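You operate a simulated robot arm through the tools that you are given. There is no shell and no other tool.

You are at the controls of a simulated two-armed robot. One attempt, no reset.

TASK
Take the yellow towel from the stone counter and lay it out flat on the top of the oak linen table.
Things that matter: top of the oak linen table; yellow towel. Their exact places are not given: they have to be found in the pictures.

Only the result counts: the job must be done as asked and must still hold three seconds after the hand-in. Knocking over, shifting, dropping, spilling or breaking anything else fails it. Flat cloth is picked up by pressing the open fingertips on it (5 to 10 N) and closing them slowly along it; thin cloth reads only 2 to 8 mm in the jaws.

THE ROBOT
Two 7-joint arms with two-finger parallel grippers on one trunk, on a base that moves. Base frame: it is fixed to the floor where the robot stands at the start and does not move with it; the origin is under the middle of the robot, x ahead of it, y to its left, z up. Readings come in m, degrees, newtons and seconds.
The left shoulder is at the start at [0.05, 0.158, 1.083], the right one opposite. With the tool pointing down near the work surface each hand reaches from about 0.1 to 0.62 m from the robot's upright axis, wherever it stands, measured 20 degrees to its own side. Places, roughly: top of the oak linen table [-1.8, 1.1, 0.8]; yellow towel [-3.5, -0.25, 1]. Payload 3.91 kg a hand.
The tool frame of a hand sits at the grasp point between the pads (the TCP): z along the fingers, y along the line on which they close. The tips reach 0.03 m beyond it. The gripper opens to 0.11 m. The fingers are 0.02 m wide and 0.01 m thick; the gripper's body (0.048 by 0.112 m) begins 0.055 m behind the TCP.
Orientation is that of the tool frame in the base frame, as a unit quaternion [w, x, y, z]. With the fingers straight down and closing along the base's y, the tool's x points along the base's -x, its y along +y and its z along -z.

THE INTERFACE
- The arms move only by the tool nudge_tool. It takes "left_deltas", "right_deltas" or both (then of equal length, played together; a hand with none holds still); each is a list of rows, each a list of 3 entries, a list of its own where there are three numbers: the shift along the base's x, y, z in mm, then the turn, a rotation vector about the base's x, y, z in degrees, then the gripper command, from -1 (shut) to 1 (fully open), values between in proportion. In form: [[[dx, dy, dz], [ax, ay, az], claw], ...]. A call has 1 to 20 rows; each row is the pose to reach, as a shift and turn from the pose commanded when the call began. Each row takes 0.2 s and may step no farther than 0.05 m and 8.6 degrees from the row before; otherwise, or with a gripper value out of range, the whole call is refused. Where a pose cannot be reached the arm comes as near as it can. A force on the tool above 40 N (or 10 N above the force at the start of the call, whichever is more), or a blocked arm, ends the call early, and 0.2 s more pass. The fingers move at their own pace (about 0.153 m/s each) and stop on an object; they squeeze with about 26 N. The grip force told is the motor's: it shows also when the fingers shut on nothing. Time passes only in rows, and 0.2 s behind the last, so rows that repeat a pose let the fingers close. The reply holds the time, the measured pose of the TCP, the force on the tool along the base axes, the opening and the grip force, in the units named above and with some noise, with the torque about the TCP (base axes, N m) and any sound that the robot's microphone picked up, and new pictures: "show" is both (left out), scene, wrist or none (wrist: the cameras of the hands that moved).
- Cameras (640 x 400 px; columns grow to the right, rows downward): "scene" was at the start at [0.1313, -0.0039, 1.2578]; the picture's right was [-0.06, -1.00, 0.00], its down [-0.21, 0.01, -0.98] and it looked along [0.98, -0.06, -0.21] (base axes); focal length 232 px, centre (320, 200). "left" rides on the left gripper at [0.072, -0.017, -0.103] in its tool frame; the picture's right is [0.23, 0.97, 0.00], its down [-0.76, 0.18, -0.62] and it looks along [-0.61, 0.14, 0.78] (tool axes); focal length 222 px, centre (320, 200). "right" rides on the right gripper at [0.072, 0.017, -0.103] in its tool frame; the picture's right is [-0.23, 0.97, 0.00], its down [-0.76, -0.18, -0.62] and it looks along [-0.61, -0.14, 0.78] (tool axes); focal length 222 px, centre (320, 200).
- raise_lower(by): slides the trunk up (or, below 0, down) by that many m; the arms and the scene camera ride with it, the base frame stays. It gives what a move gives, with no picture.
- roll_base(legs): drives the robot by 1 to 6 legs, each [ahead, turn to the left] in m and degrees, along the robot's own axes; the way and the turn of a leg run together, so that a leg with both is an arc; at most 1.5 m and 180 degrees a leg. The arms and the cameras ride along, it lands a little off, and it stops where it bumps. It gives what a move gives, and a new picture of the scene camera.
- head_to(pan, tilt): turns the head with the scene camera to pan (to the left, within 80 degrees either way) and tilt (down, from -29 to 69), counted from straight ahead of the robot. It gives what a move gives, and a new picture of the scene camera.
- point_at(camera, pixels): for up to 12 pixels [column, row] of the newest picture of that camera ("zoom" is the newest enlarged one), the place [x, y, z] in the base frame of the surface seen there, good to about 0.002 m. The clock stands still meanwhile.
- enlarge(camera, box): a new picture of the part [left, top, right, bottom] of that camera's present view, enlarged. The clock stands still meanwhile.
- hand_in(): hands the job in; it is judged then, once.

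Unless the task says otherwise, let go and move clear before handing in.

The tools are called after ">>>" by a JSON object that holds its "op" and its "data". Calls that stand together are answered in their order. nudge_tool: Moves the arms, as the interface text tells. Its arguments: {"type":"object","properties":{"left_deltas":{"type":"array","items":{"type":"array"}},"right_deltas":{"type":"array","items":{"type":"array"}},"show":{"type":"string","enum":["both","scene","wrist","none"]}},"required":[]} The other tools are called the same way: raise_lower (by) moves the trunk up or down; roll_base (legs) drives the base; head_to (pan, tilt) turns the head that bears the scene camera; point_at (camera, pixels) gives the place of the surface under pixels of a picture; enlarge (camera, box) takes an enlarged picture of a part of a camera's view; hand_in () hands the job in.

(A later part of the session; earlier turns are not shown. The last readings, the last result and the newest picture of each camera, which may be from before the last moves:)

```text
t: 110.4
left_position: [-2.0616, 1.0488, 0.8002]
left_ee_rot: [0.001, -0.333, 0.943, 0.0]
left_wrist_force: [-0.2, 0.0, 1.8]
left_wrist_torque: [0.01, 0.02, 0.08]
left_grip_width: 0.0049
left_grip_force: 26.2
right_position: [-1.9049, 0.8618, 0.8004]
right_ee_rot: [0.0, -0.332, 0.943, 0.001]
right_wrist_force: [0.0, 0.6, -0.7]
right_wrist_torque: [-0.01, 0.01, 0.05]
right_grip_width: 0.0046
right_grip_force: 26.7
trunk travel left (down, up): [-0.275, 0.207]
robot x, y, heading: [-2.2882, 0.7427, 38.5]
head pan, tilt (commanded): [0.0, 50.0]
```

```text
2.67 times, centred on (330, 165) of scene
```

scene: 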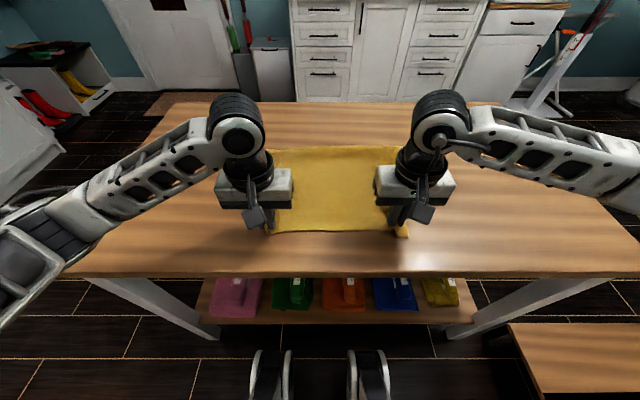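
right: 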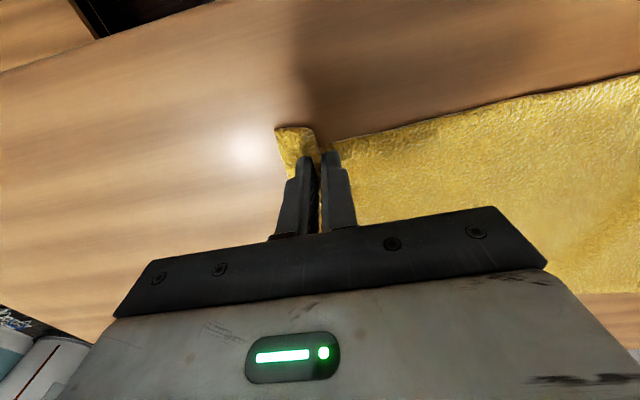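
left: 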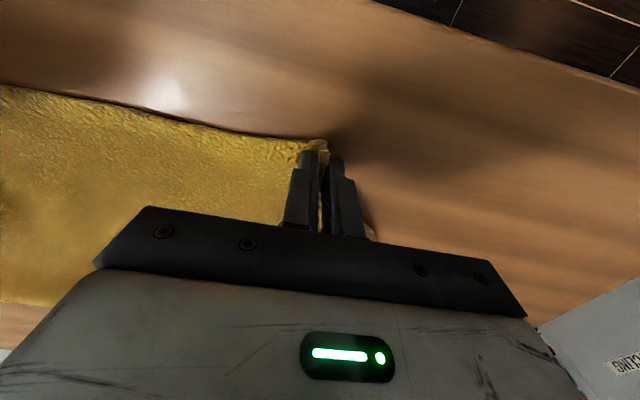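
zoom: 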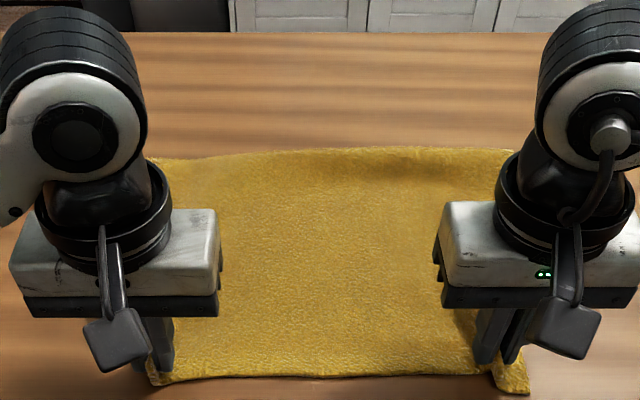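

Nearly laid. The right corner flap lies well (right cam 295,140), but the left outer flap isn't visible; I'll enlarge the left wrist view and measure the far edge.

>>> {"op": "enlarge", "data": {"camera": "left", "box": [250, 100, 410, 260]}}

>>> {"op": "point_at", "data": {"camera": "scene", "pixels": [[272, 153], [330, 148], [390, 148], [330, 160], [330, 180], [330, 200], [330, 220], [330, 229], [402, 235], [268, 232], [275, 228], [300, 232]]}}

>>> {"op": "enlarge", "data": {"camera": "right", "box": [240, 100, 400, 260]}}

```text
2.50 times, centred on (330, 180) of left
```

zoom: 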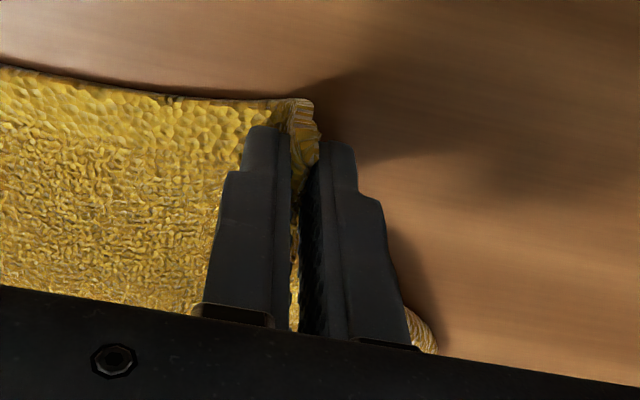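

```text
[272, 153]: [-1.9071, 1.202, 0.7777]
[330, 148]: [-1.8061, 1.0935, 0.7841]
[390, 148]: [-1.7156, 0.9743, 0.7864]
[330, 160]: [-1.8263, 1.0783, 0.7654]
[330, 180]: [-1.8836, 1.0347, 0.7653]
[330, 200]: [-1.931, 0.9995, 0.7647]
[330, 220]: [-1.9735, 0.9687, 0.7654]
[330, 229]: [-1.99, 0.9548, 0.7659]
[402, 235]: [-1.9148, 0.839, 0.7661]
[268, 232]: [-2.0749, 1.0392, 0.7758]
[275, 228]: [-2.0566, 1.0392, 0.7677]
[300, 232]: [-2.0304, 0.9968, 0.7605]
```

```text
2.50 times, centred on (320, 180) of right
```

zoom: 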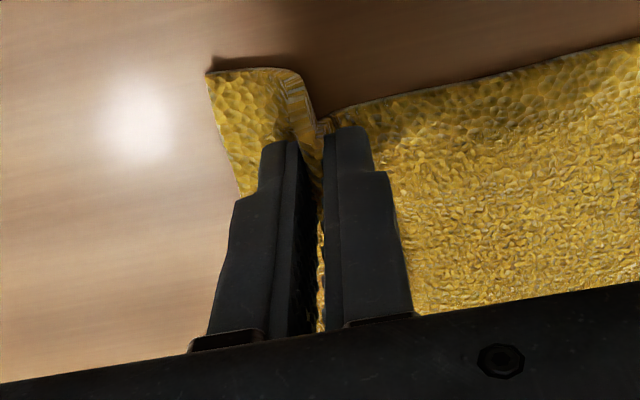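

The left outer flap is tucked under the fingers, and the far edge lip curls up ~2 cm. First I'll lift the left hand slightly and look at the flap so I can lay it outward.

>>> {"op": "nudge_tool", "data": {"left_deltas": [[[-1, 1, 10], [0, 0, 0], -1], [[-3, 4, 20], [0, 0, 0], -1], [[-5, 6, 30], [0, 0, 0], -1], [[-5, 6, 40], [0, 0, 0], -1], [[-5, 6, 40], [0, 0, 0], -1]], "show": "both"}}

>>> {"op": "enlarge", "data": {"camera": "left", "box": [250, 100, 410, 260]}}

>>> {"op": "enlarge", "data": {"camera": "scene", "box": [210, 90, 450, 240]}}

```text
t: 111.6
left_position: [-2.0671, 1.0554, 0.8401]
left_ee_rot: [0.001, -0.334, 0.942, 0.0]
left_wrist_force: [1.0, -0.7, 0.2]
left_wrist_torque: [-0.01, -0.04, 0.09]
left_grip_width: 0.0052
left_grip_force: 26.2
right_position: [-1.9042, 0.8614, 0.8012]
right_ee_rot: [-0.001, -0.332, 0.943, 0.0]
right_wrist_force: [-0.4, -0.3, 0.4]
right_wrist_torque: [0.06, 0.0, 0.11]
right_grip_width: 0.0048
right_grip_force: 25.8
trunk travel left (down, up): [-0.275, 0.207]
robot x, y, heading: [-2.2855, 0.7415, 38.6]
head pan, tilt (commanded): [0.0, 50.0]
```

scene: 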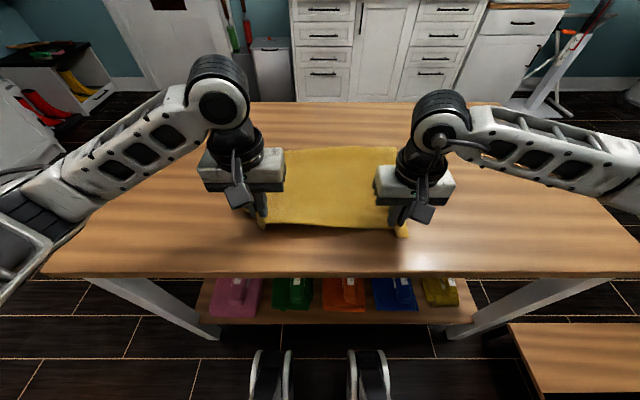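
left: 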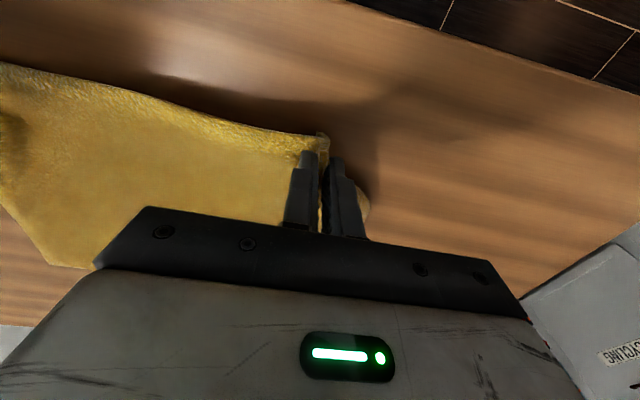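

```text
2.50 times, centred on (330, 180) of left
```

zoom: 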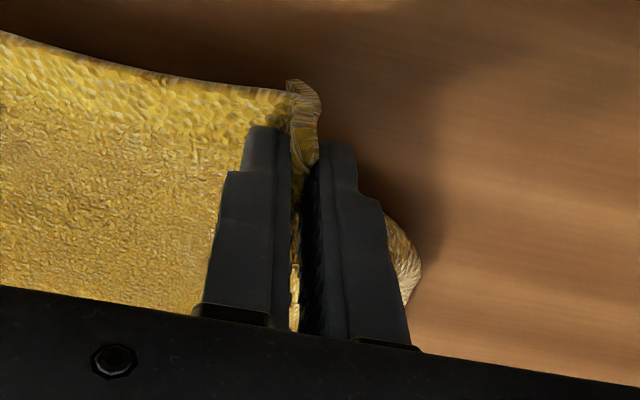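

```text
2.67 times, centred on (330, 165) of scene
```

zoom: 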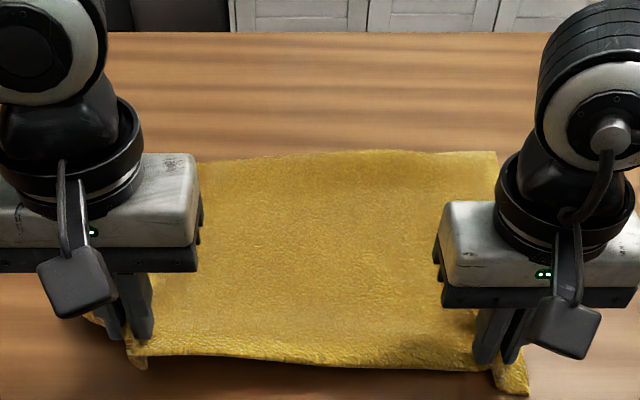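

The left flap hangs just under the fingertips (zoom 140,360). I'll lower again while moving inward so the flap drags outward.

>>> {"op": "nudge_tool", "data": {"left_deltas": [[[0, 0, -8], [0, 0, 0], -1], [[0, 0, -14], [0, 0, 0], -1], [[3.1, -3.9, -18], [0, 0, 0], -1], [[6.2, -7.8, -22], [0, 0, 0], -1], [[9.4, -11.7, -26], [0, 0, 0], -1], [[12.5, -15.6, -30], [0, 0, 0], -1], [[15, -18.7, -34], [0, 0, 0], -1], [[17, -21, -37], [0, 0, 0], -1]], "show": "both"}}

>>> {"op": "enlarge", "data": {"camera": "left", "box": [250, 100, 410, 260]}}

>>> {"op": "enlarge", "data": {"camera": "scene", "box": [210, 90, 450, 240]}}

```text
t: 113.4
left_position: [-2.0517, 1.0355, 0.8027]
left_ee_rot: [0.001, -0.334, 0.943, 0.001]
left_wrist_force: [-0.9, 0.6, 1.5]
left_wrist_torque: [0.01, 0.01, 0.07]
left_grip_width: 0.005
left_grip_force: 26.1
right_position: [-1.9035, 0.8612, 0.8014]
right_ee_rot: [-0.002, -0.333, 0.943, 0.001]
right_wrist_force: [0.5, -0.3, -0.1]
right_wrist_torque: [0.02, -0.02, 0.07]
right_grip_width: 0.0046
right_grip_force: 26.2
trunk travel left (down, up): [-0.275, 0.207]
robot x, y, heading: [-2.2863, 0.7429, 38.7]
head pan, tilt (commanded): [0.0, 50.0]
```

scene: 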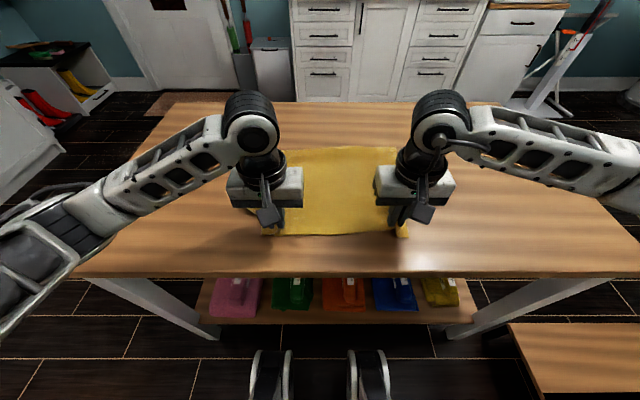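
left: 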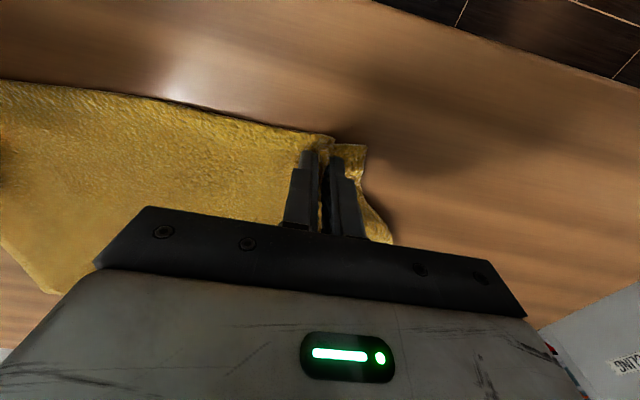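

```text
2.50 times, centred on (330, 180) of left
```

zoom: 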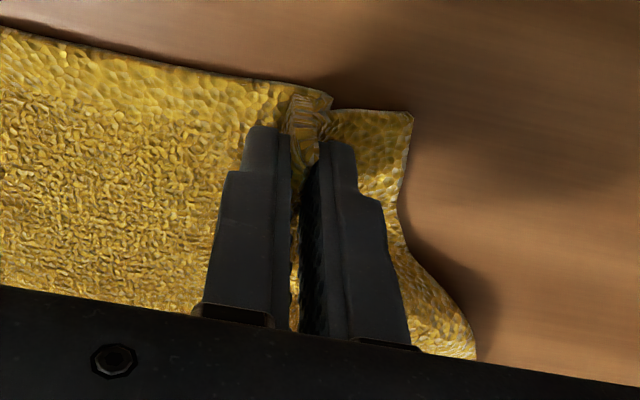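

```text
2.67 times, centred on (330, 165) of scene
```

zoom: 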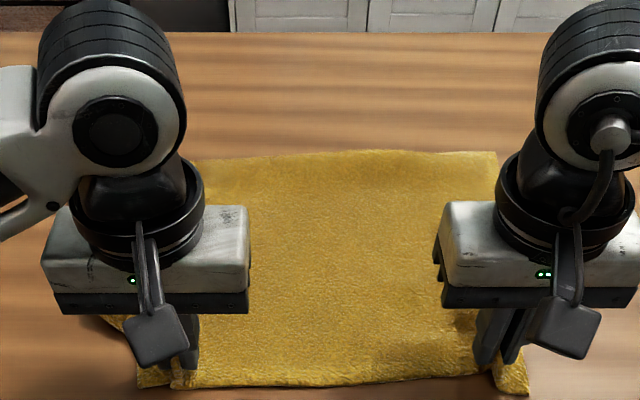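

The left flap now lies outward and the far edge looks flatter. Next I'll press the tips lightly onto the table before opening.

>>> {"op": "nudge_tool", "data": {"left_deltas": [[[0, 0, -2], [0, 0, 0], -1], [[0, 0, -4], [0, 0, 0], -1], [[0, 0, -6], [0, 0, 0], -1]], "right_deltas": [[[0, 0, -2], [0, 0, 0], -1], [[0, 0, -4], [0, 0, 0], -1], [[0, 0, -6], [0, 0, 0], -1]], "show": "none"}}

```text
t: 114.2
left_position: [-2.0511, 1.0348, 0.798]
left_ee_rot: [0.002, -0.333, 0.943, 0.001]
left_wrist_force: [-1.1, -1.6, 8.5]
left_wrist_torque: [0.02, 0.02, 0.02]
left_grip_width: 0.0049
left_grip_force: 26.6
right_position: [-1.9038, 0.8612, 0.795]
right_ee_rot: [0.0, -0.333, 0.943, 0.001]
right_wrist_force: [-0.3, 0.3, 1.2]
right_wrist_torque: [0.0, 0.04, 0.09]
right_grip_width: 0.0048
right_grip_force: 26.4
trunk travel left (down, up): [-0.275, 0.207]
robot x, y, heading: [-2.2857, 0.7446, 38.8]
head pan, tilt (commanded): [0.0, 50.0]
```

Left presses 8.5 N, right 1.2 N. I'll now open slowly with the hands moving outward (reverse of the pickup), so the outer fingers spread the gathers.

>>> {"op": "nudge_tool", "data": {"left_deltas": [[[-1.4, 1.8, 0], [0, 0, 0], -0.82], [[-2.8, 3.5, 0], [0, 0, 0], -0.735], [[-4.2, 5.3, 0], [0, 0, 0], -0.65], [[-5.6, 7, 0], [0, 0, 0], -0.57], [[-7, 8.8, 0], [0, 0, 0], -0.49], [[-8.5, 10.6, -0.5], [0, 0, 0], -0.405], [[-9.9, 12.3, -0.5], [0, 0, 0], -0.32], [[-11.3, 14.1, -1], [0, 0, 0], -0.24], [[-12.7, 15.8, -1], [0, 0, 0], -0.16], [[-14.1, 17.6, -1], [0, 0, 0], -0.075], [[-15.5, 19.4, -1], [0, 0, 0], 0.01], [[-16.9, 21.1, -1], [0, 0, 0], 0.09]], "right_deltas": [[[1.4, -1.8, -1], [0, 0, 0], -0.82], [[2.8, -3.5, -2], [0, 0, 0], -0.735], [[4.2, -5.3, -2.5], [0, 0, 0], -0.65], [[5.6, -7, -2.5], [0, 0, 0], -0.57], [[7, -8.8, -2.5], [0, 0, 0], -0.49], [[8.5, -10.6, -3], [0, 0, 0], -0.405], [[9.9, -12.3, -3], [0, 0, 0], -0.32], [[11.3, -14.1, -3], [0, 0, 0], -0.24], [[12.7, -15.8, -3], [0, 0, 0], -0.16], [[14.1, -17.6, -3], [0, 0, 0], -0.075], [[15.5, -19.4, -3], [0, 0, 0], 0.01], [[16.9, -21.1, -3], [0, 0, 0], 0.09]], "show": "both"}}

>>> {"op": "enlarge", "data": {"camera": "scene", "box": [210, 90, 450, 240]}}

```text
t: 116.8
left_position: [-2.0676, 1.0559, 0.7943]
left_ee_rot: [0.001, -0.333, 0.943, 0.0]
left_wrist_force: [-0.4, -0.6, -0.4]
left_wrist_torque: [0.01, -0.02, 0.02]
left_grip_width: 0.06
left_grip_force: 0.1
right_position: [-1.8862, 0.8403, 0.7933]
right_ee_rot: [0.0, -0.333, 0.943, 0.001]
right_wrist_force: [-3.1, 1.5, 7.3]
right_wrist_torque: [0.04, 0.03, 0.05]
right_grip_width: 0.0574
right_grip_force: 0.1
trunk travel left (down, up): [-0.275, 0.207]
robot x, y, heading: [-2.2838, 0.7399, 38.8]
head pan, tilt (commanded): [0.0, 50.0]
```

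scene: 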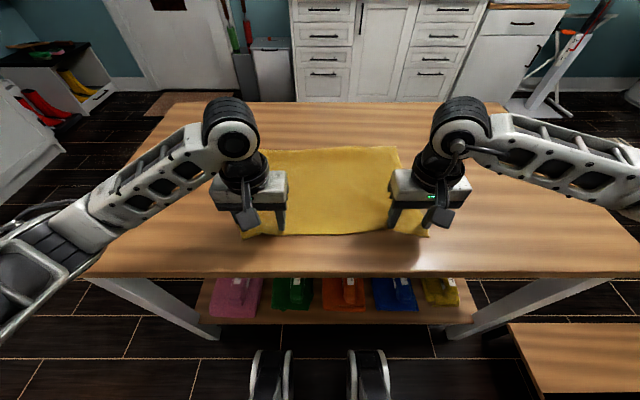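
right: 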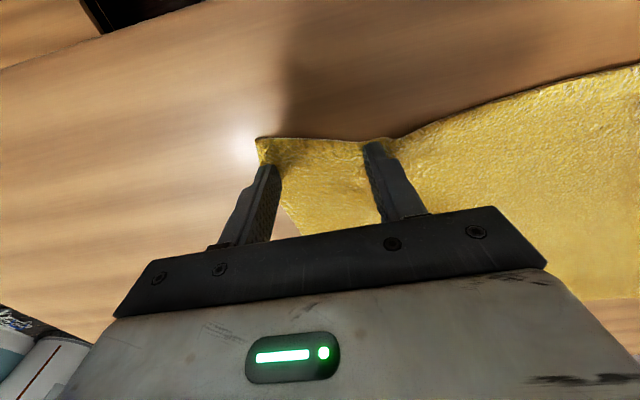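
left: 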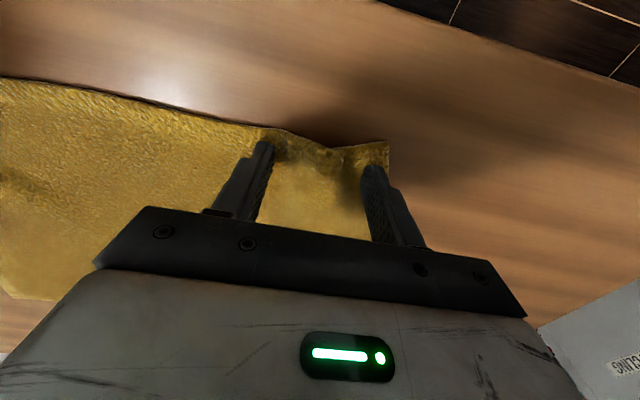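

```text
2.67 times, centred on (330, 165) of scene
```

zoom: 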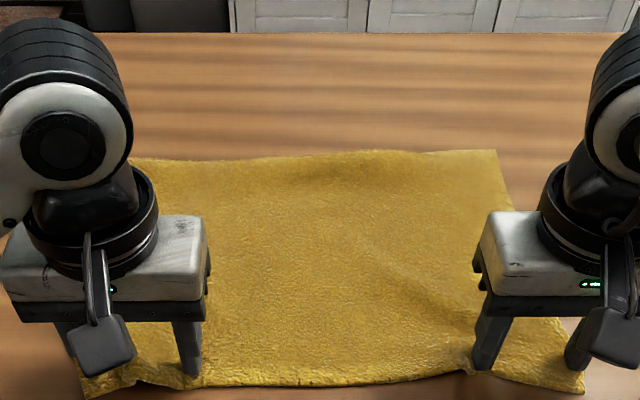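

The gathers have spread nicely. I'll lift both hands straight up, clear of the cloth, to inspect.

>>> {"op": "nudge_tool", "data": {"left_deltas": [[[0, 0, 5], [0, 0, 0], 0.09], [[0, 0, 15], [0, 0, 0], 0.09], [[0, 0, 35], [0, 0, 0], 0.09], [[0, 0, 65], [0, 0, 0], 0.09], [[0, 0, 95], [0, 0, 0], 0.09], [[-20, 25, 125], [0, 0, 0], 0.09], [[-45, 45, 155], [0, 0, 0], 0.09], [[-70, 65, 185], [0, 0, 0], 0.09]], "right_deltas": [[[0, 0, 5], [0, 0, 0], 0.09], [[0, 0, 15], [0, 0, 0], 0.09], [[0, 0, 35], [0, 0, 0], 0.09], [[0, 0, 65], [0, 0, 0], 0.09], [[0, 0, 95], [0, 0, 0], 0.09], [[10, -25, 125], [0, 0, 0], 0.09], [[15, -55, 155], [0, 0, 0], 0.09], [[20, -85, 185], [0, 0, 0], 0.09]], "show": "both"}}

>>> {"op": "enlarge", "data": {"camera": "scene", "box": [210, 110, 450, 260]}}

```text
t: 118.6
left_position: [-2.1392, 1.1202, 0.98]
left_ee_rot: [0.001, -0.333, 0.943, 0.0]
left_wrist_force: [0.8, -0.1, -0.3]
left_wrist_torque: [0.04, 0.01, 0.03]
left_grip_width: 0.0598
left_grip_force: 0.0
right_position: [-1.8652, 0.7546, 0.9805]
right_ee_rot: [-0.001, -0.333, 0.943, 0.0]
right_wrist_force: [-0.4, 0.2, 0.0]
right_wrist_torque: [-0.01, 0.03, 0.02]
right_grip_width: 0.0601
right_grip_force: 0.1
trunk travel left (down, up): [-0.275, 0.207]
robot x, y, heading: [-2.2835, 0.7408, 38.8]
head pan, tilt (commanded): [0.0, 50.0]
```

scene: 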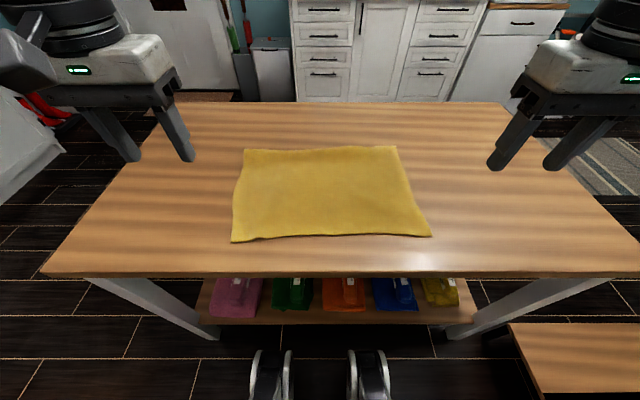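
right: 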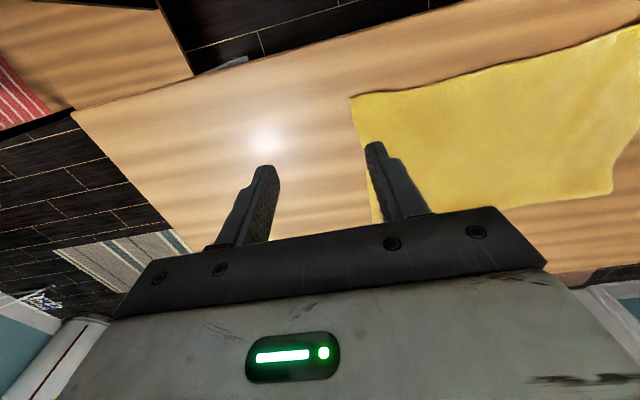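
left: 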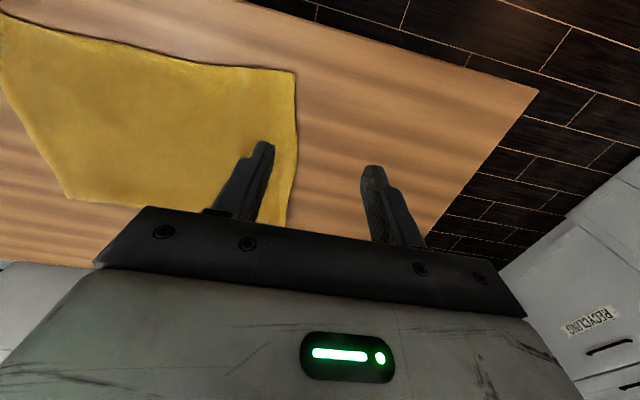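

```text
2.67 times, centred on (330, 185) of scene
```

zoom: 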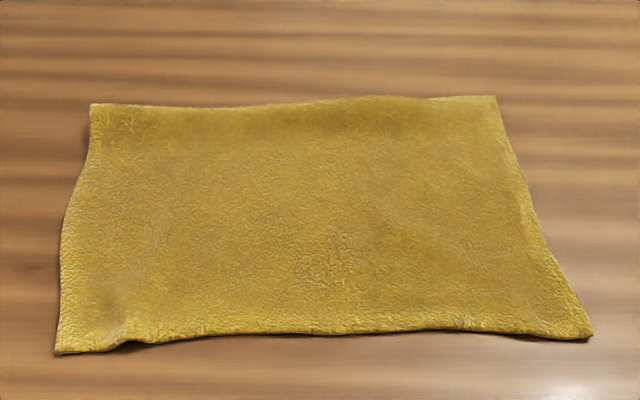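

The towel lies open on the oak top with all four corners out. I'll measure heights along edges and middle to judge flatness.

>>> {"op": "point_at", "data": {"camera": "zoom", "pixels": [[95, 108], [250, 108], [385, 98], [490, 100], [75, 220], [120, 310], [62, 345], [150, 335], [330, 325], [480, 325], [585, 332], [530, 230]]}}

>>> {"op": "point_at", "data": {"camera": "zoom", "pixels": [[200, 150], [300, 150], [400, 150], [470, 150], [150, 220], [250, 220], [350, 220], [450, 220], [150, 280], [250, 280], [400, 280], [520, 280]]}}

>>> {"op": "point_at", "data": {"camera": "zoom", "pixels": [[200, 30], [30, 200], [620, 200], [320, 360], [120, 340], [385, 110], [300, 112], [440, 105], [200, 112], [110, 335], [90, 330], [385, 125]]}}

```text
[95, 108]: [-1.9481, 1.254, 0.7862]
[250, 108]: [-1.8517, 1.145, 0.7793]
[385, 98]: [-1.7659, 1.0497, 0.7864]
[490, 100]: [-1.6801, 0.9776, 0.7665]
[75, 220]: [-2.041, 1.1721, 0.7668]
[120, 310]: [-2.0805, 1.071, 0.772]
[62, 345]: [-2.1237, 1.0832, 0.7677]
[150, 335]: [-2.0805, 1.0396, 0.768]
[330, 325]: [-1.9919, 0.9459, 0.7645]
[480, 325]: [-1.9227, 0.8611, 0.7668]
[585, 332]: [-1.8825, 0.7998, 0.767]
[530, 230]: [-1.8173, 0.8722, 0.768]
```

```text
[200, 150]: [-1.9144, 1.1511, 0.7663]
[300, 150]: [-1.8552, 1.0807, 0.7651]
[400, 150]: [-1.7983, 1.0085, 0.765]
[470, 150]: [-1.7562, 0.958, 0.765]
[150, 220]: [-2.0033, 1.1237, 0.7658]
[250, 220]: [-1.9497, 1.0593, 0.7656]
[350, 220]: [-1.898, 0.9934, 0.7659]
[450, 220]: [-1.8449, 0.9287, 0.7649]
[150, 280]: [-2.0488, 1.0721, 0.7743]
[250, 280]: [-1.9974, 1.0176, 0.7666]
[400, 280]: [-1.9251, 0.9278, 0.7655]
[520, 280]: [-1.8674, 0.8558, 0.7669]
```

```text
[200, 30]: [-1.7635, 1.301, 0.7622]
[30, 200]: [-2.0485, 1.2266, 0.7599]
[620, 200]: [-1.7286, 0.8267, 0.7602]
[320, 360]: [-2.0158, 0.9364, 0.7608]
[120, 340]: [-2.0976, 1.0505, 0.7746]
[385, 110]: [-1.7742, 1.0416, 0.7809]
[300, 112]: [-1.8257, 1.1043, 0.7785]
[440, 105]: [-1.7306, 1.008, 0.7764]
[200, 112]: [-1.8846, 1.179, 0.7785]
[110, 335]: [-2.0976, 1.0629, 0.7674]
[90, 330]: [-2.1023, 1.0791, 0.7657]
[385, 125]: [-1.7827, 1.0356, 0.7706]
```

Most of the towel is at z≈0.765 (flat), but the far edge stands ~2 cm up over its left two-thirds and there's a 1 cm ridge at the near-left corner. I'll inspect the far edge from the wrist cameras.

>>> {"op": "enlarge", "data": {"camera": "left", "box": [0, 0, 320, 220]}}

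>>> {"op": "enlarge", "data": {"camera": "right", "box": [340, 20, 640, 230]}}

>>> {"op": "enlarge", "data": {"camera": "scene", "box": [230, 130, 350, 205]}}

```text
1.82 times, centred on (160, 110) of left
```

zoom: 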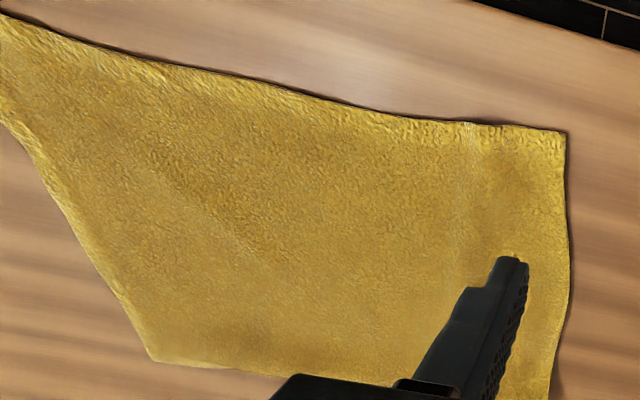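

```text
1.90 times, centred on (490, 125) of right
```

zoom: 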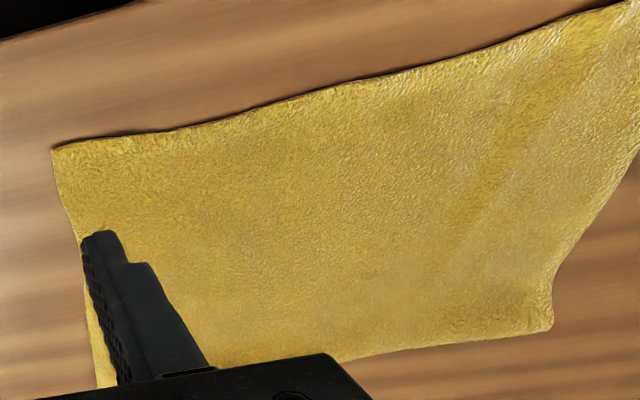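

```text
5.33 times, centred on (290, 168) of scene
```

zoom: 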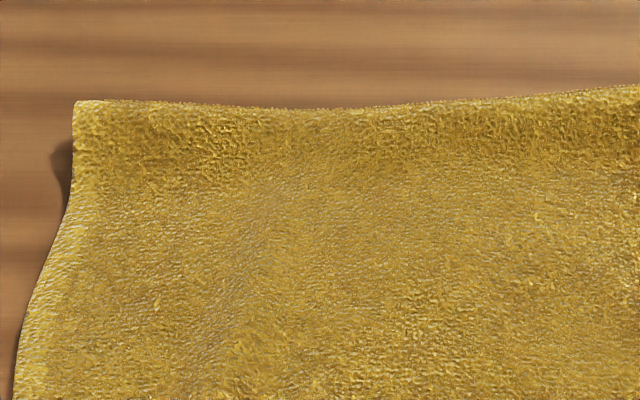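

The far edge looks curled or tucked; I need a side view. I'll swing the left hand to the towel's left side, turning it so its camera looks across the towel.

>>> {"op": "nudge_tool", "data": {"left_deltas": [[[-8, 10, 0], [0, 0, -7.5], 0.09], [[-16, 22, 0], [0, 0, -15], 0.09], [[-20, 38, -5], [0, 0, -22.5], 0.09], [[-22, 54, -15], [0, 0, -30], 0.09], [[-22, 70, -30], [0, 0, -37.5], 0.09], [[-20, 86, -45], [0, 0, -45], 0.09], [[-16, 104, -62], [0, 0, -52.5], 0.09], [[-10, 122, -80], [0, 0, -60], 0.09], [[-4, 140, -100], [0, 0, -67.5], 0.09], [[2, 158, -120], [0, 0, -75], 0.09], [[8, 175, -140], [0, 0, -82.5], 0.09], [[15, 189, -158], [0, 0, -90], 0.09], [[15, 189, -165], [0, 0, -90], 0.09], [[15, 189, -165], [0, 0, -90], 0.09]], "show": "both"}}

```text
t: 121.6
left_position: [-2.1229, 1.3112, 0.8147]
left_ee_rot: [0.0, 0.431, 0.902, 0.0]
left_wrist_force: [0.2, 0.0, 0.0]
left_wrist_torque: [0.0, 0.0, -0.03]
left_grip_width: 0.06
left_grip_force: 0.0
right_position: [-1.8651, 0.7554, 0.9794]
right_ee_rot: [-0.001, -0.332, 0.943, 0.001]
right_wrist_force: [0.9, -0.4, -0.5]
right_wrist_torque: [0.0, 0.0, 0.0]
right_grip_width: 0.06
right_grip_force: 0.0
trunk travel left (down, up): [-0.275, 0.207]
robot x, y, heading: [-2.287, 0.7411, 38.6]
head pan, tilt (commanded): [0.0, 50.0]
```

scene: 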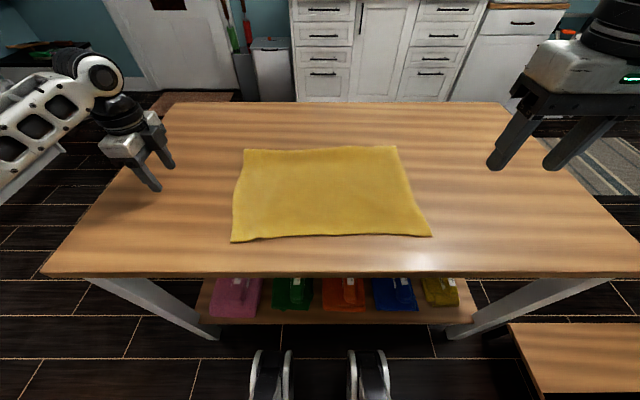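
left: 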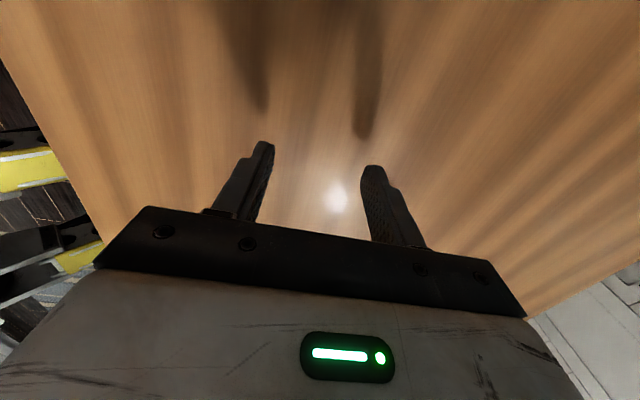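

From the measured profile (edge raised ~2 cm, ~3 cm of length missing on the left, right corner flat), the far edge is tucked under. I'll move 5 cm closer for reach, then lift that fold with both hands to unfold it.

>>> {"op": "roll_base", "data": {"legs": [[0.05, 0]]}}

>>> {"op": "enlarge", "data": {"camera": "scene", "box": [210, 130, 450, 280]}}

```text
t: 122.5
left_position: [-2.109, 1.3214, 0.8141]
left_ee_rot: [0.0, 0.432, 0.902, -0.001]
left_wrist_force: [0.8, 0.4, 0.6]
left_wrist_torque: [0.01, 0.01, 0.01]
left_grip_width: 0.0599
left_grip_force: 0.0
right_position: [-1.8535, 0.7655, 0.9796]
right_ee_rot: [-0.002, -0.331, 0.943, 0.001]
right_wrist_force: [0.0, 0.3, 0.0]
right_wrist_torque: [0.03, -0.02, -0.02]
right_grip_width: 0.06
right_grip_force: 0.1
trunk travel left (down, up): [-0.275, 0.207]
robot x, y, heading: [-2.2715, 0.7521, 38.5]
head pan, tilt (commanded): [0.0, 50.0]
stopped in leg 1: the robot was blocked; the commanded pose is now the measured one
```

scene: 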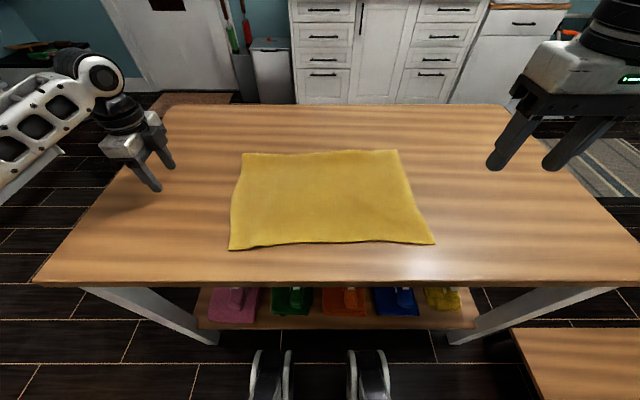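

```text
2.67 times, centred on (330, 205) of scene
```

zoom: 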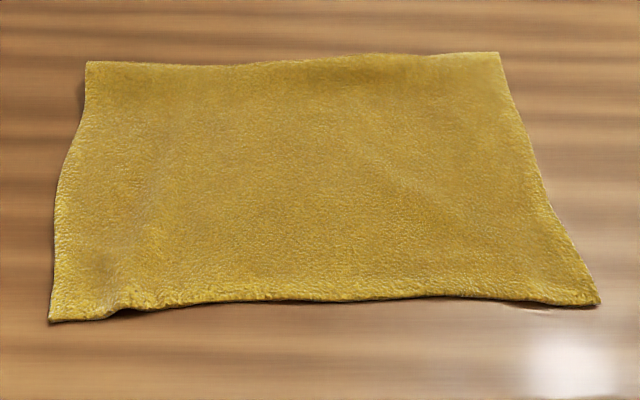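

The base was blocked after ~2 cm. I must check the table hasn't moved: measure the same table corners, then back off slightly.

>>> {"op": "point_at", "data": {"camera": "scene", "pixels": [[36, 284], [638, 284], [320, 285], [215, 335], [445, 335], [30, 284], [505, 107], [165, 107]]}}

>>> {"op": "roll_base", "data": {"legs": [[-0.015, 0]]}}

```text
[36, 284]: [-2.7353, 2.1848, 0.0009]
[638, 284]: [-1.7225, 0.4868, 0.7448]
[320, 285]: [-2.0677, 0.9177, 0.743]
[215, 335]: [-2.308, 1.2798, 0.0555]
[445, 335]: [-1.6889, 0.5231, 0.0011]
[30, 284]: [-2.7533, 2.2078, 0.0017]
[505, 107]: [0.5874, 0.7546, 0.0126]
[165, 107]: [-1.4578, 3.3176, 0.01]
```

```text
t: 123.3
left_position: [-2.1215, 1.3112, 0.8136]
left_ee_rot: [0.0, 0.432, 0.902, -0.001]
left_wrist_force: [-0.1, -1.3, 0.5]
left_wrist_torque: [0.02, -0.02, -0.01]
left_grip_width: 0.0602
left_grip_force: 0.1
right_position: [-1.865, 0.7557, 0.9801]
right_ee_rot: [-0.001, -0.332, 0.943, 0.0]
right_wrist_force: [0.6, -0.3, 0.6]
right_wrist_torque: [0.0, -0.02, -0.01]
right_grip_width: 0.0597
right_grip_force: 0.0
trunk travel left (down, up): [-0.275, 0.207]
robot x, y, heading: [-2.2847, 0.7435, 38.9]
head pan, tilt (commanded): [0.0, 50.0]
```

scene: 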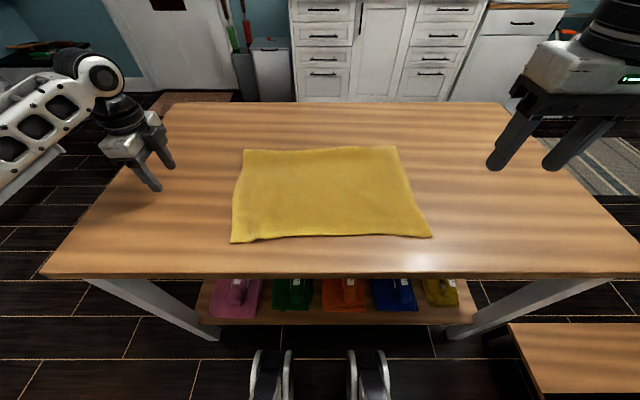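

The table edge reads the same as before (no shift), and I've backed off to the earlier spot, which gives enough reach. Now I'll bring both hands (closing direction across the fold) over the tucked far edge.

>>> {"op": "nudge_tool", "data": {"left_deltas": [[[0, 0, 30], [0, 0, 0], 0.09], [[0, 0, 60], [0, 0, 0], 0.09], [[0, 0, 90], [0, 0, 0], 0.09], [[22.8, -11.2, 90], [0, 0, 0], 0.09], [[45.6, -22.4, 90], [0, 0, 0], 0.09], [[68.5, -33.6, 90], [0, 0, 0], 0.09], [[91.3, -44.8, 90], [0, 0, 0], 0.09], [[114.1, -55.9, 90], [0, 0, 0], 0.09], [[137, -67.1, 90], [0, 0, 0], 0.09], [[160, -78.2, 90], [0, 0, 0], 0.09], [[182.6, -89.4, 90], [0, 0, 0], 0.09], [[205.5, -100.6, 90], [0, 0, 0], 0.09], [[228.3, -111.8, 80], [0, 0, 0], 0.09], [[228.3, -111.8, 55], [0, 0, 0], 0.09], [[228.3, -111.8, 36], [0, 0, 0], 0.09], [[228.3, -111.8, 36], [0, 0, 0], 0.09]], "right_deltas": [[[0, 0, 0], [0, 0, 7.5], 0.09], [[8.2, 25.1, -5], [0, 0, 15], 0.09], [[16.4, 50.3, -10], [0, 0, 22.5], 0.09], [[24.6, 75.4, -20], [0, 0, 30], 0.09], [[32.8, 100.5, -30], [0, 0, 37.5], 0.09], [[41, 125.7, -40], [0, 0, 45], 0.09], [[49.2, 150.8, -50], [0, 0, 52.5], 0.09], [[57.4, 175.9, -60], [0, 0, 60], 0.09], [[65.6, 201, -65], [0, 0, 67.5], 0.09], [[73.8, 226.2, -70], [0, 0, 75], 0.09], [[82, 251.3, -75], [0, 0, 82.5], 0.09], [[90.2, 276.5, -80], [0, 0, 90], 0.09], [[98.4, 301.6, -90], [0, 0, 90], 0.09], [[98.4, 301.6, -115], [0, 0, 90], 0.09], [[98.4, 301.6, -130], [0, 0, 90], 0.09], [[98.4, 301.6, -130], [0, 0, 90], 0.09]], "show": "both"}}

```text
t: 126.7
left_position: [-1.8907, 1.2, 0.8513]
left_ee_rot: [0.001, 0.432, 0.902, -0.001]
left_wrist_force: [0.5, -0.3, -0.1]
left_wrist_torque: [0.02, -0.01, 0.08]
left_grip_width: 0.06
left_grip_force: 0.0
right_position: [-2.0014, 0.9038, 0.9612]
right_ee_rot: [0.001, 0.901, -0.434, 0.001]
right_wrist_force: [-0.2, 0.6, -0.1]
right_wrist_torque: [0.0, 0.0, -0.01]
right_grip_width: 0.0598
right_grip_force: 0.0
right hand out of reach, approached as far as the arm can: row 7, 8, 9, 10, 11, 12, 13, 14, 15, 16
trunk travel left (down, up): [-0.275, 0.207]
robot x, y, heading: [-2.2858, 0.744, 38.5]
head pan, tilt (commanded): [0.0, 50.0]
```

scene: 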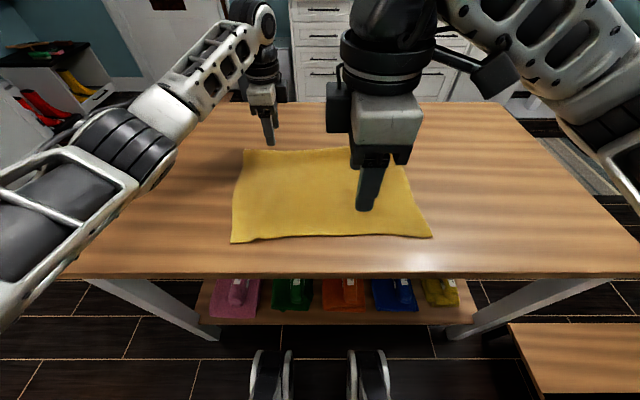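
right: 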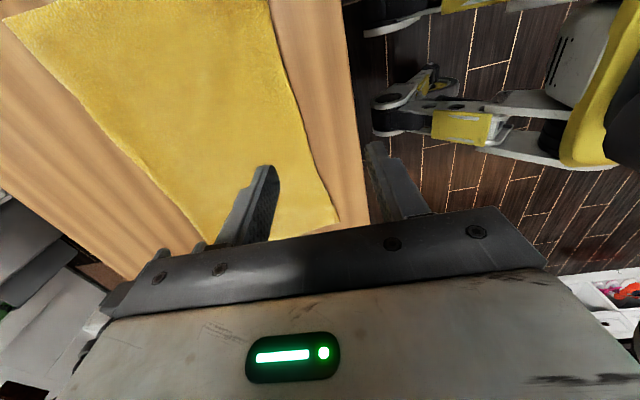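
left: 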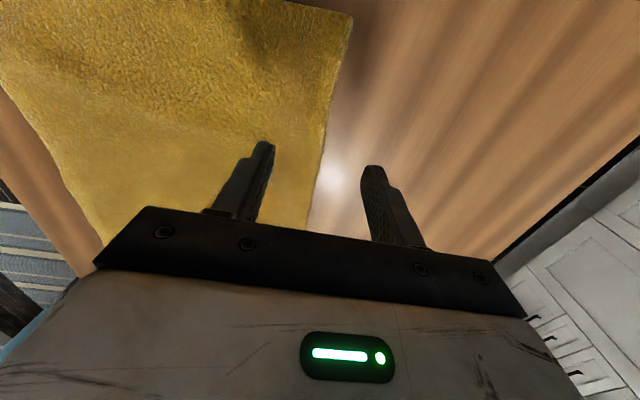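

The left hand is in place above the fold, but the right can't reach in that turned pose. I'll return the right hand to the side and use only the left for unfolding.

>>> {"op": "nudge_tool", "data": {"right_deltas": [[[0, 0, 20], [0, 0, -7.5], 0.09], [[12, -13, 30], [0, 0, -15], 0.09], [[24, -26, 40], [0, 0, -22.5], 0.09], [[36, -40, 40], [0, 0, -30], 0.09], [[48, -54, 40], [0, 0, -37.5], 0.09], [[60, -68, 40], [0, 0, -45], 0.09], [[72, -82, 40], [0, 0, -52.5], 0.09], [[84, -98, 40], [0, 0, -60], 0.09], [[96, -115, 40], [0, 0, -67.5], 0.09], [[108, -132, 40], [0, 0, -75], 0.09], [[122, -148, 40], [0, 0, -82.5], 0.09], [[136, -160, 40], [0, 0, -90], 0.09]], "show": "scene"}}

>>> {"op": "enlarge", "data": {"camera": "left", "box": [180, 0, 420, 150]}}

>>> {"op": "point_at", "data": {"camera": "left", "pixels": [[340, 60], [330, 100], [322, 140], [313, 190], [345, 25], [300, 100], [280, 100], [250, 100], [310, 150], [290, 150], [305, 190], [300, 60]]}}

```text
t: 129.3
left_position: [-1.8914, 1.2003, 0.8516]
left_ee_rot: [0.0, 0.433, 0.902, -0.001]
left_wrist_force: [0.1, 0.5, 0.3]
left_wrist_torque: [-0.01, 0.0, -0.03]
left_grip_width: 0.0599
left_grip_force: 0.0
right_position: [-1.8755, 0.7426, 1.0027]
right_ee_rot: [-0.002, -0.33, 0.944, -0.001]
right_wrist_force: [0.9, -1.0, -0.6]
right_wrist_torque: [0.0, 0.0, 0.02]
right_grip_width: 0.06
right_grip_force: 0.1
trunk travel left (down, up): [-0.275, 0.207]
robot x, y, heading: [-2.2829, 0.742, 38.6]
head pan, tilt (commanded): [0.0, 50.0]
```

scene: 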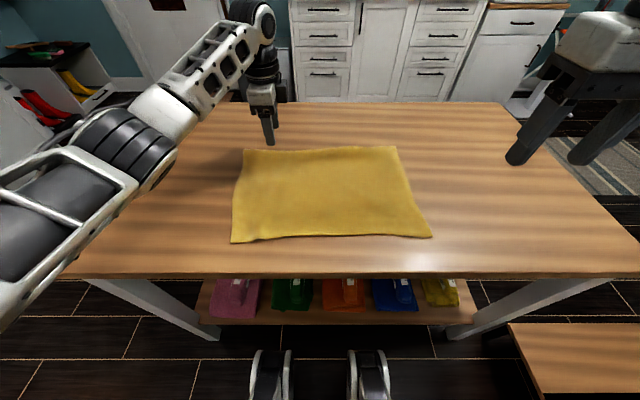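

```text
2.67 times, centred on (300, 75) of left
```

zoom: 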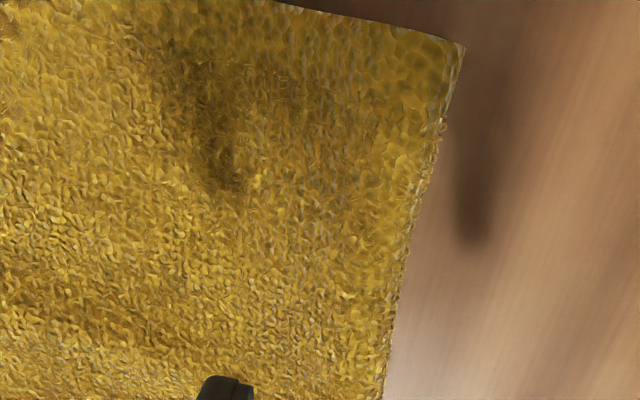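

```text
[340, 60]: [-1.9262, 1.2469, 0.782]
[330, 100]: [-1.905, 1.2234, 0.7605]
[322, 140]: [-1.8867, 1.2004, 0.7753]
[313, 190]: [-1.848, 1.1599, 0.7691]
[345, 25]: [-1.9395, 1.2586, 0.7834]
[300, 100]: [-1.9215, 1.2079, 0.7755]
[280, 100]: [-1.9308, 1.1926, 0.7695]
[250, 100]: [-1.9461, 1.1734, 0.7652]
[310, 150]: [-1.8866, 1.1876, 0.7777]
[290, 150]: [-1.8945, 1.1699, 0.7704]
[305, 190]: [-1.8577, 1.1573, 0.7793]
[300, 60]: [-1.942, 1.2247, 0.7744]
```

The overhead left view shows a rounded outer boundary (z falls from .779 to .769 beyond 0.32 m), confirming a tuck-under. I'll lower the left jaws astride the fold and pinch just its upper part.

>>> {"op": "nudge_tool", "data": {"left_deltas": [[[0, 0, -15], [0, 0, 0], 0.09], [[0, 0, -30], [0, 0, 0], 0.09], [[0, 0, -42], [0, 0, 0], 0.09], [[0, 0, -50], [0, 0, 0], 0.09], [[0, 0, -53], [0, 0, 0], 0.09]], "show": "both"}}

```text
t: 130.5
left_position: [-1.893, 1.2, 0.7974]
left_ee_rot: [0.001, 0.433, 0.902, -0.001]
left_wrist_force: [0.7, 0.2, -0.4]
left_wrist_torque: [-0.01, 0.0, 0.02]
left_grip_width: 0.0599
left_grip_force: 0.0
right_position: [-1.8751, 0.7438, 1.0031]
right_ee_rot: [-0.002, -0.332, 0.943, 0.0]
right_wrist_force: [-0.1, -0.1, 0.1]
right_wrist_torque: [0.0, -0.01, 0.03]
right_grip_width: 0.0601
right_grip_force: 0.2
trunk travel left (down, up): [-0.275, 0.207]
robot x, y, heading: [-2.2822, 0.7422, 38.7]
head pan, tilt (commanded): [0.0, 50.0]
```

scene: 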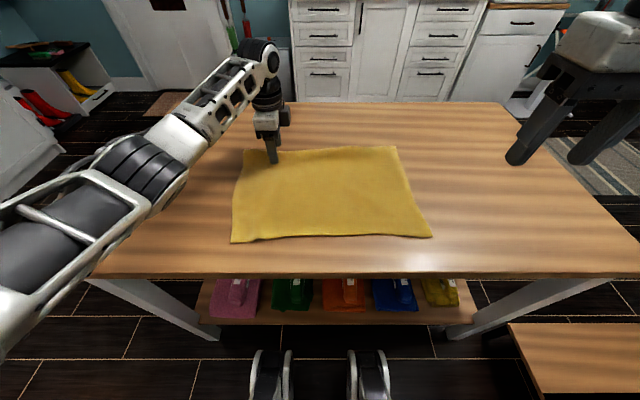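
left: 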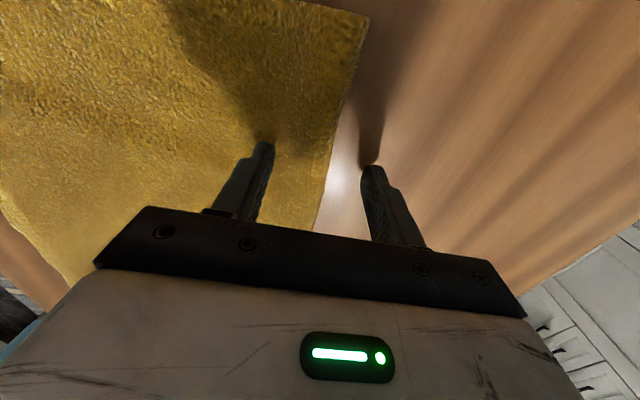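

Jaws stand astride the fold edge. A quick close look at the edge between the fingers before closing.

>>> {"op": "enlarge", "data": {"camera": "left", "box": [240, 0, 420, 240]}}

>>> {"op": "point_at", "data": {"camera": "left", "pixels": [[365, 20], [350, 60], [345, 80], [338, 110], [330, 140], [325, 175], [318, 215], [300, 140], [290, 110], [315, 110], [330, 110], [310, 175]]}}

```text
1.67 times, centred on (330, 120) of left
```

zoom: 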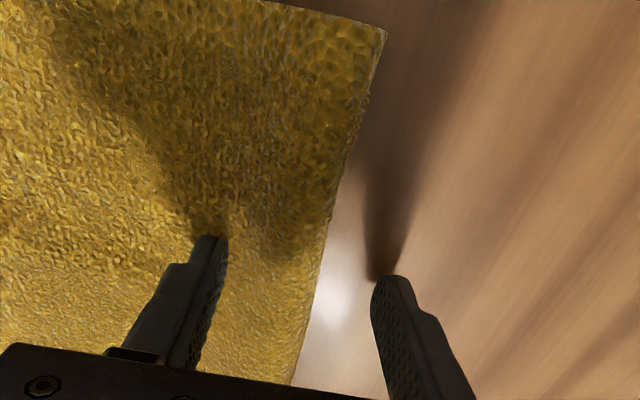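

```text
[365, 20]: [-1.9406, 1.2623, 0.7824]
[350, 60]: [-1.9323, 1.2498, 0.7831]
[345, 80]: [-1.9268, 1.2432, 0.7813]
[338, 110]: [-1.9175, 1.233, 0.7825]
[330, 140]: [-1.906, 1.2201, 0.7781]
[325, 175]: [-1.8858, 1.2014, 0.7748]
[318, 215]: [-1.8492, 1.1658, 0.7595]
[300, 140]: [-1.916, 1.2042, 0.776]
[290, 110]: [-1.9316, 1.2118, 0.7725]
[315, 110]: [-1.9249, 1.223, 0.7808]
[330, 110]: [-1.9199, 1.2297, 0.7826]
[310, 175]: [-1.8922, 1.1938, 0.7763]
```

The profile rounds off horizontally at the boundary — a tucked loop. I'll close slowly on it.

>>> {"op": "nudge_tool", "data": {"left_deltas": [[[0, 0, 0], [0, 0, 0], -0.05], [[0, 0, 0], [0, 0, 0], -0.2], [[0, 0, 0], [0, 0, 0], -0.35], [[0, 0, 0], [0, 0, 0], -0.5], [[0, 0, 0], [0, 0, 0], -0.62], [[0, 0, 0], [0, 0, 0], -0.74], [[0, 0, 0], [0, 0, 0], -0.86], [[0, 0, 0], [0, 0, 0], -1], [[0, 0, 0], [0, 0, 0], -1], [[0, 0, 0], [0, 0, 0], -1]], "show": "both"}}

>>> {"op": "enlarge", "data": {"camera": "left", "box": [240, 0, 420, 240]}}

```text
t: 132.7
left_position: [-1.8919, 1.2, 0.7978]
left_ee_rot: [0.001, 0.432, 0.902, -0.001]
left_wrist_force: [0.1, -0.5, 0.9]
left_wrist_torque: [-0.01, 0.0, 0.0]
left_grip_width: 0.0046
left_grip_force: 25.8
right_position: [-1.8758, 0.7435, 1.0026]
right_ee_rot: [-0.003, -0.332, 0.943, 0.001]
right_wrist_force: [-0.1, -0.5, 0.3]
right_wrist_torque: [-0.01, -0.02, -0.01]
right_grip_width: 0.0601
right_grip_force: 0.2
trunk travel left (down, up): [-0.275, 0.207]
robot x, y, heading: [-2.2865, 0.7443, 38.5]
head pan, tilt (commanded): [0.0, 50.0]
```

scene: 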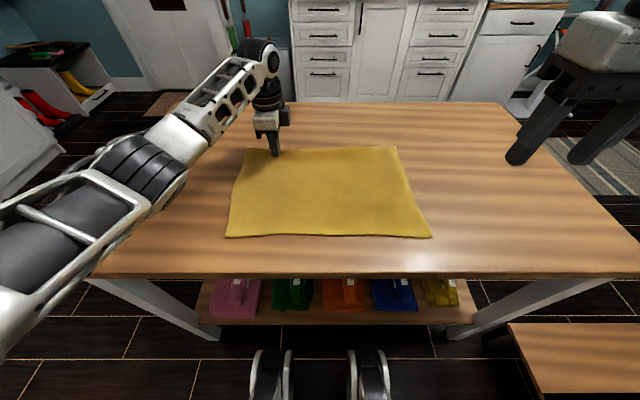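
left: 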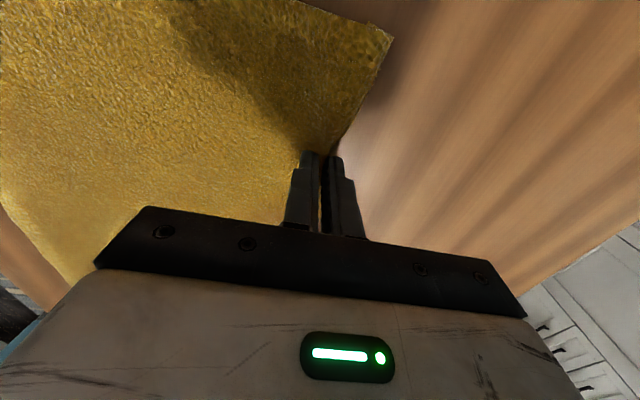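

```text
1.67 times, centred on (330, 120) of left
```

zoom: 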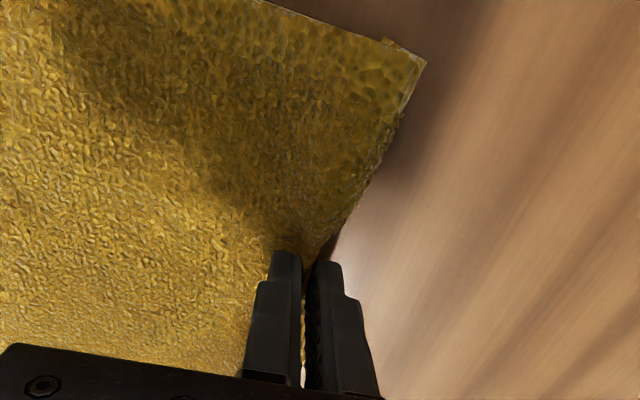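

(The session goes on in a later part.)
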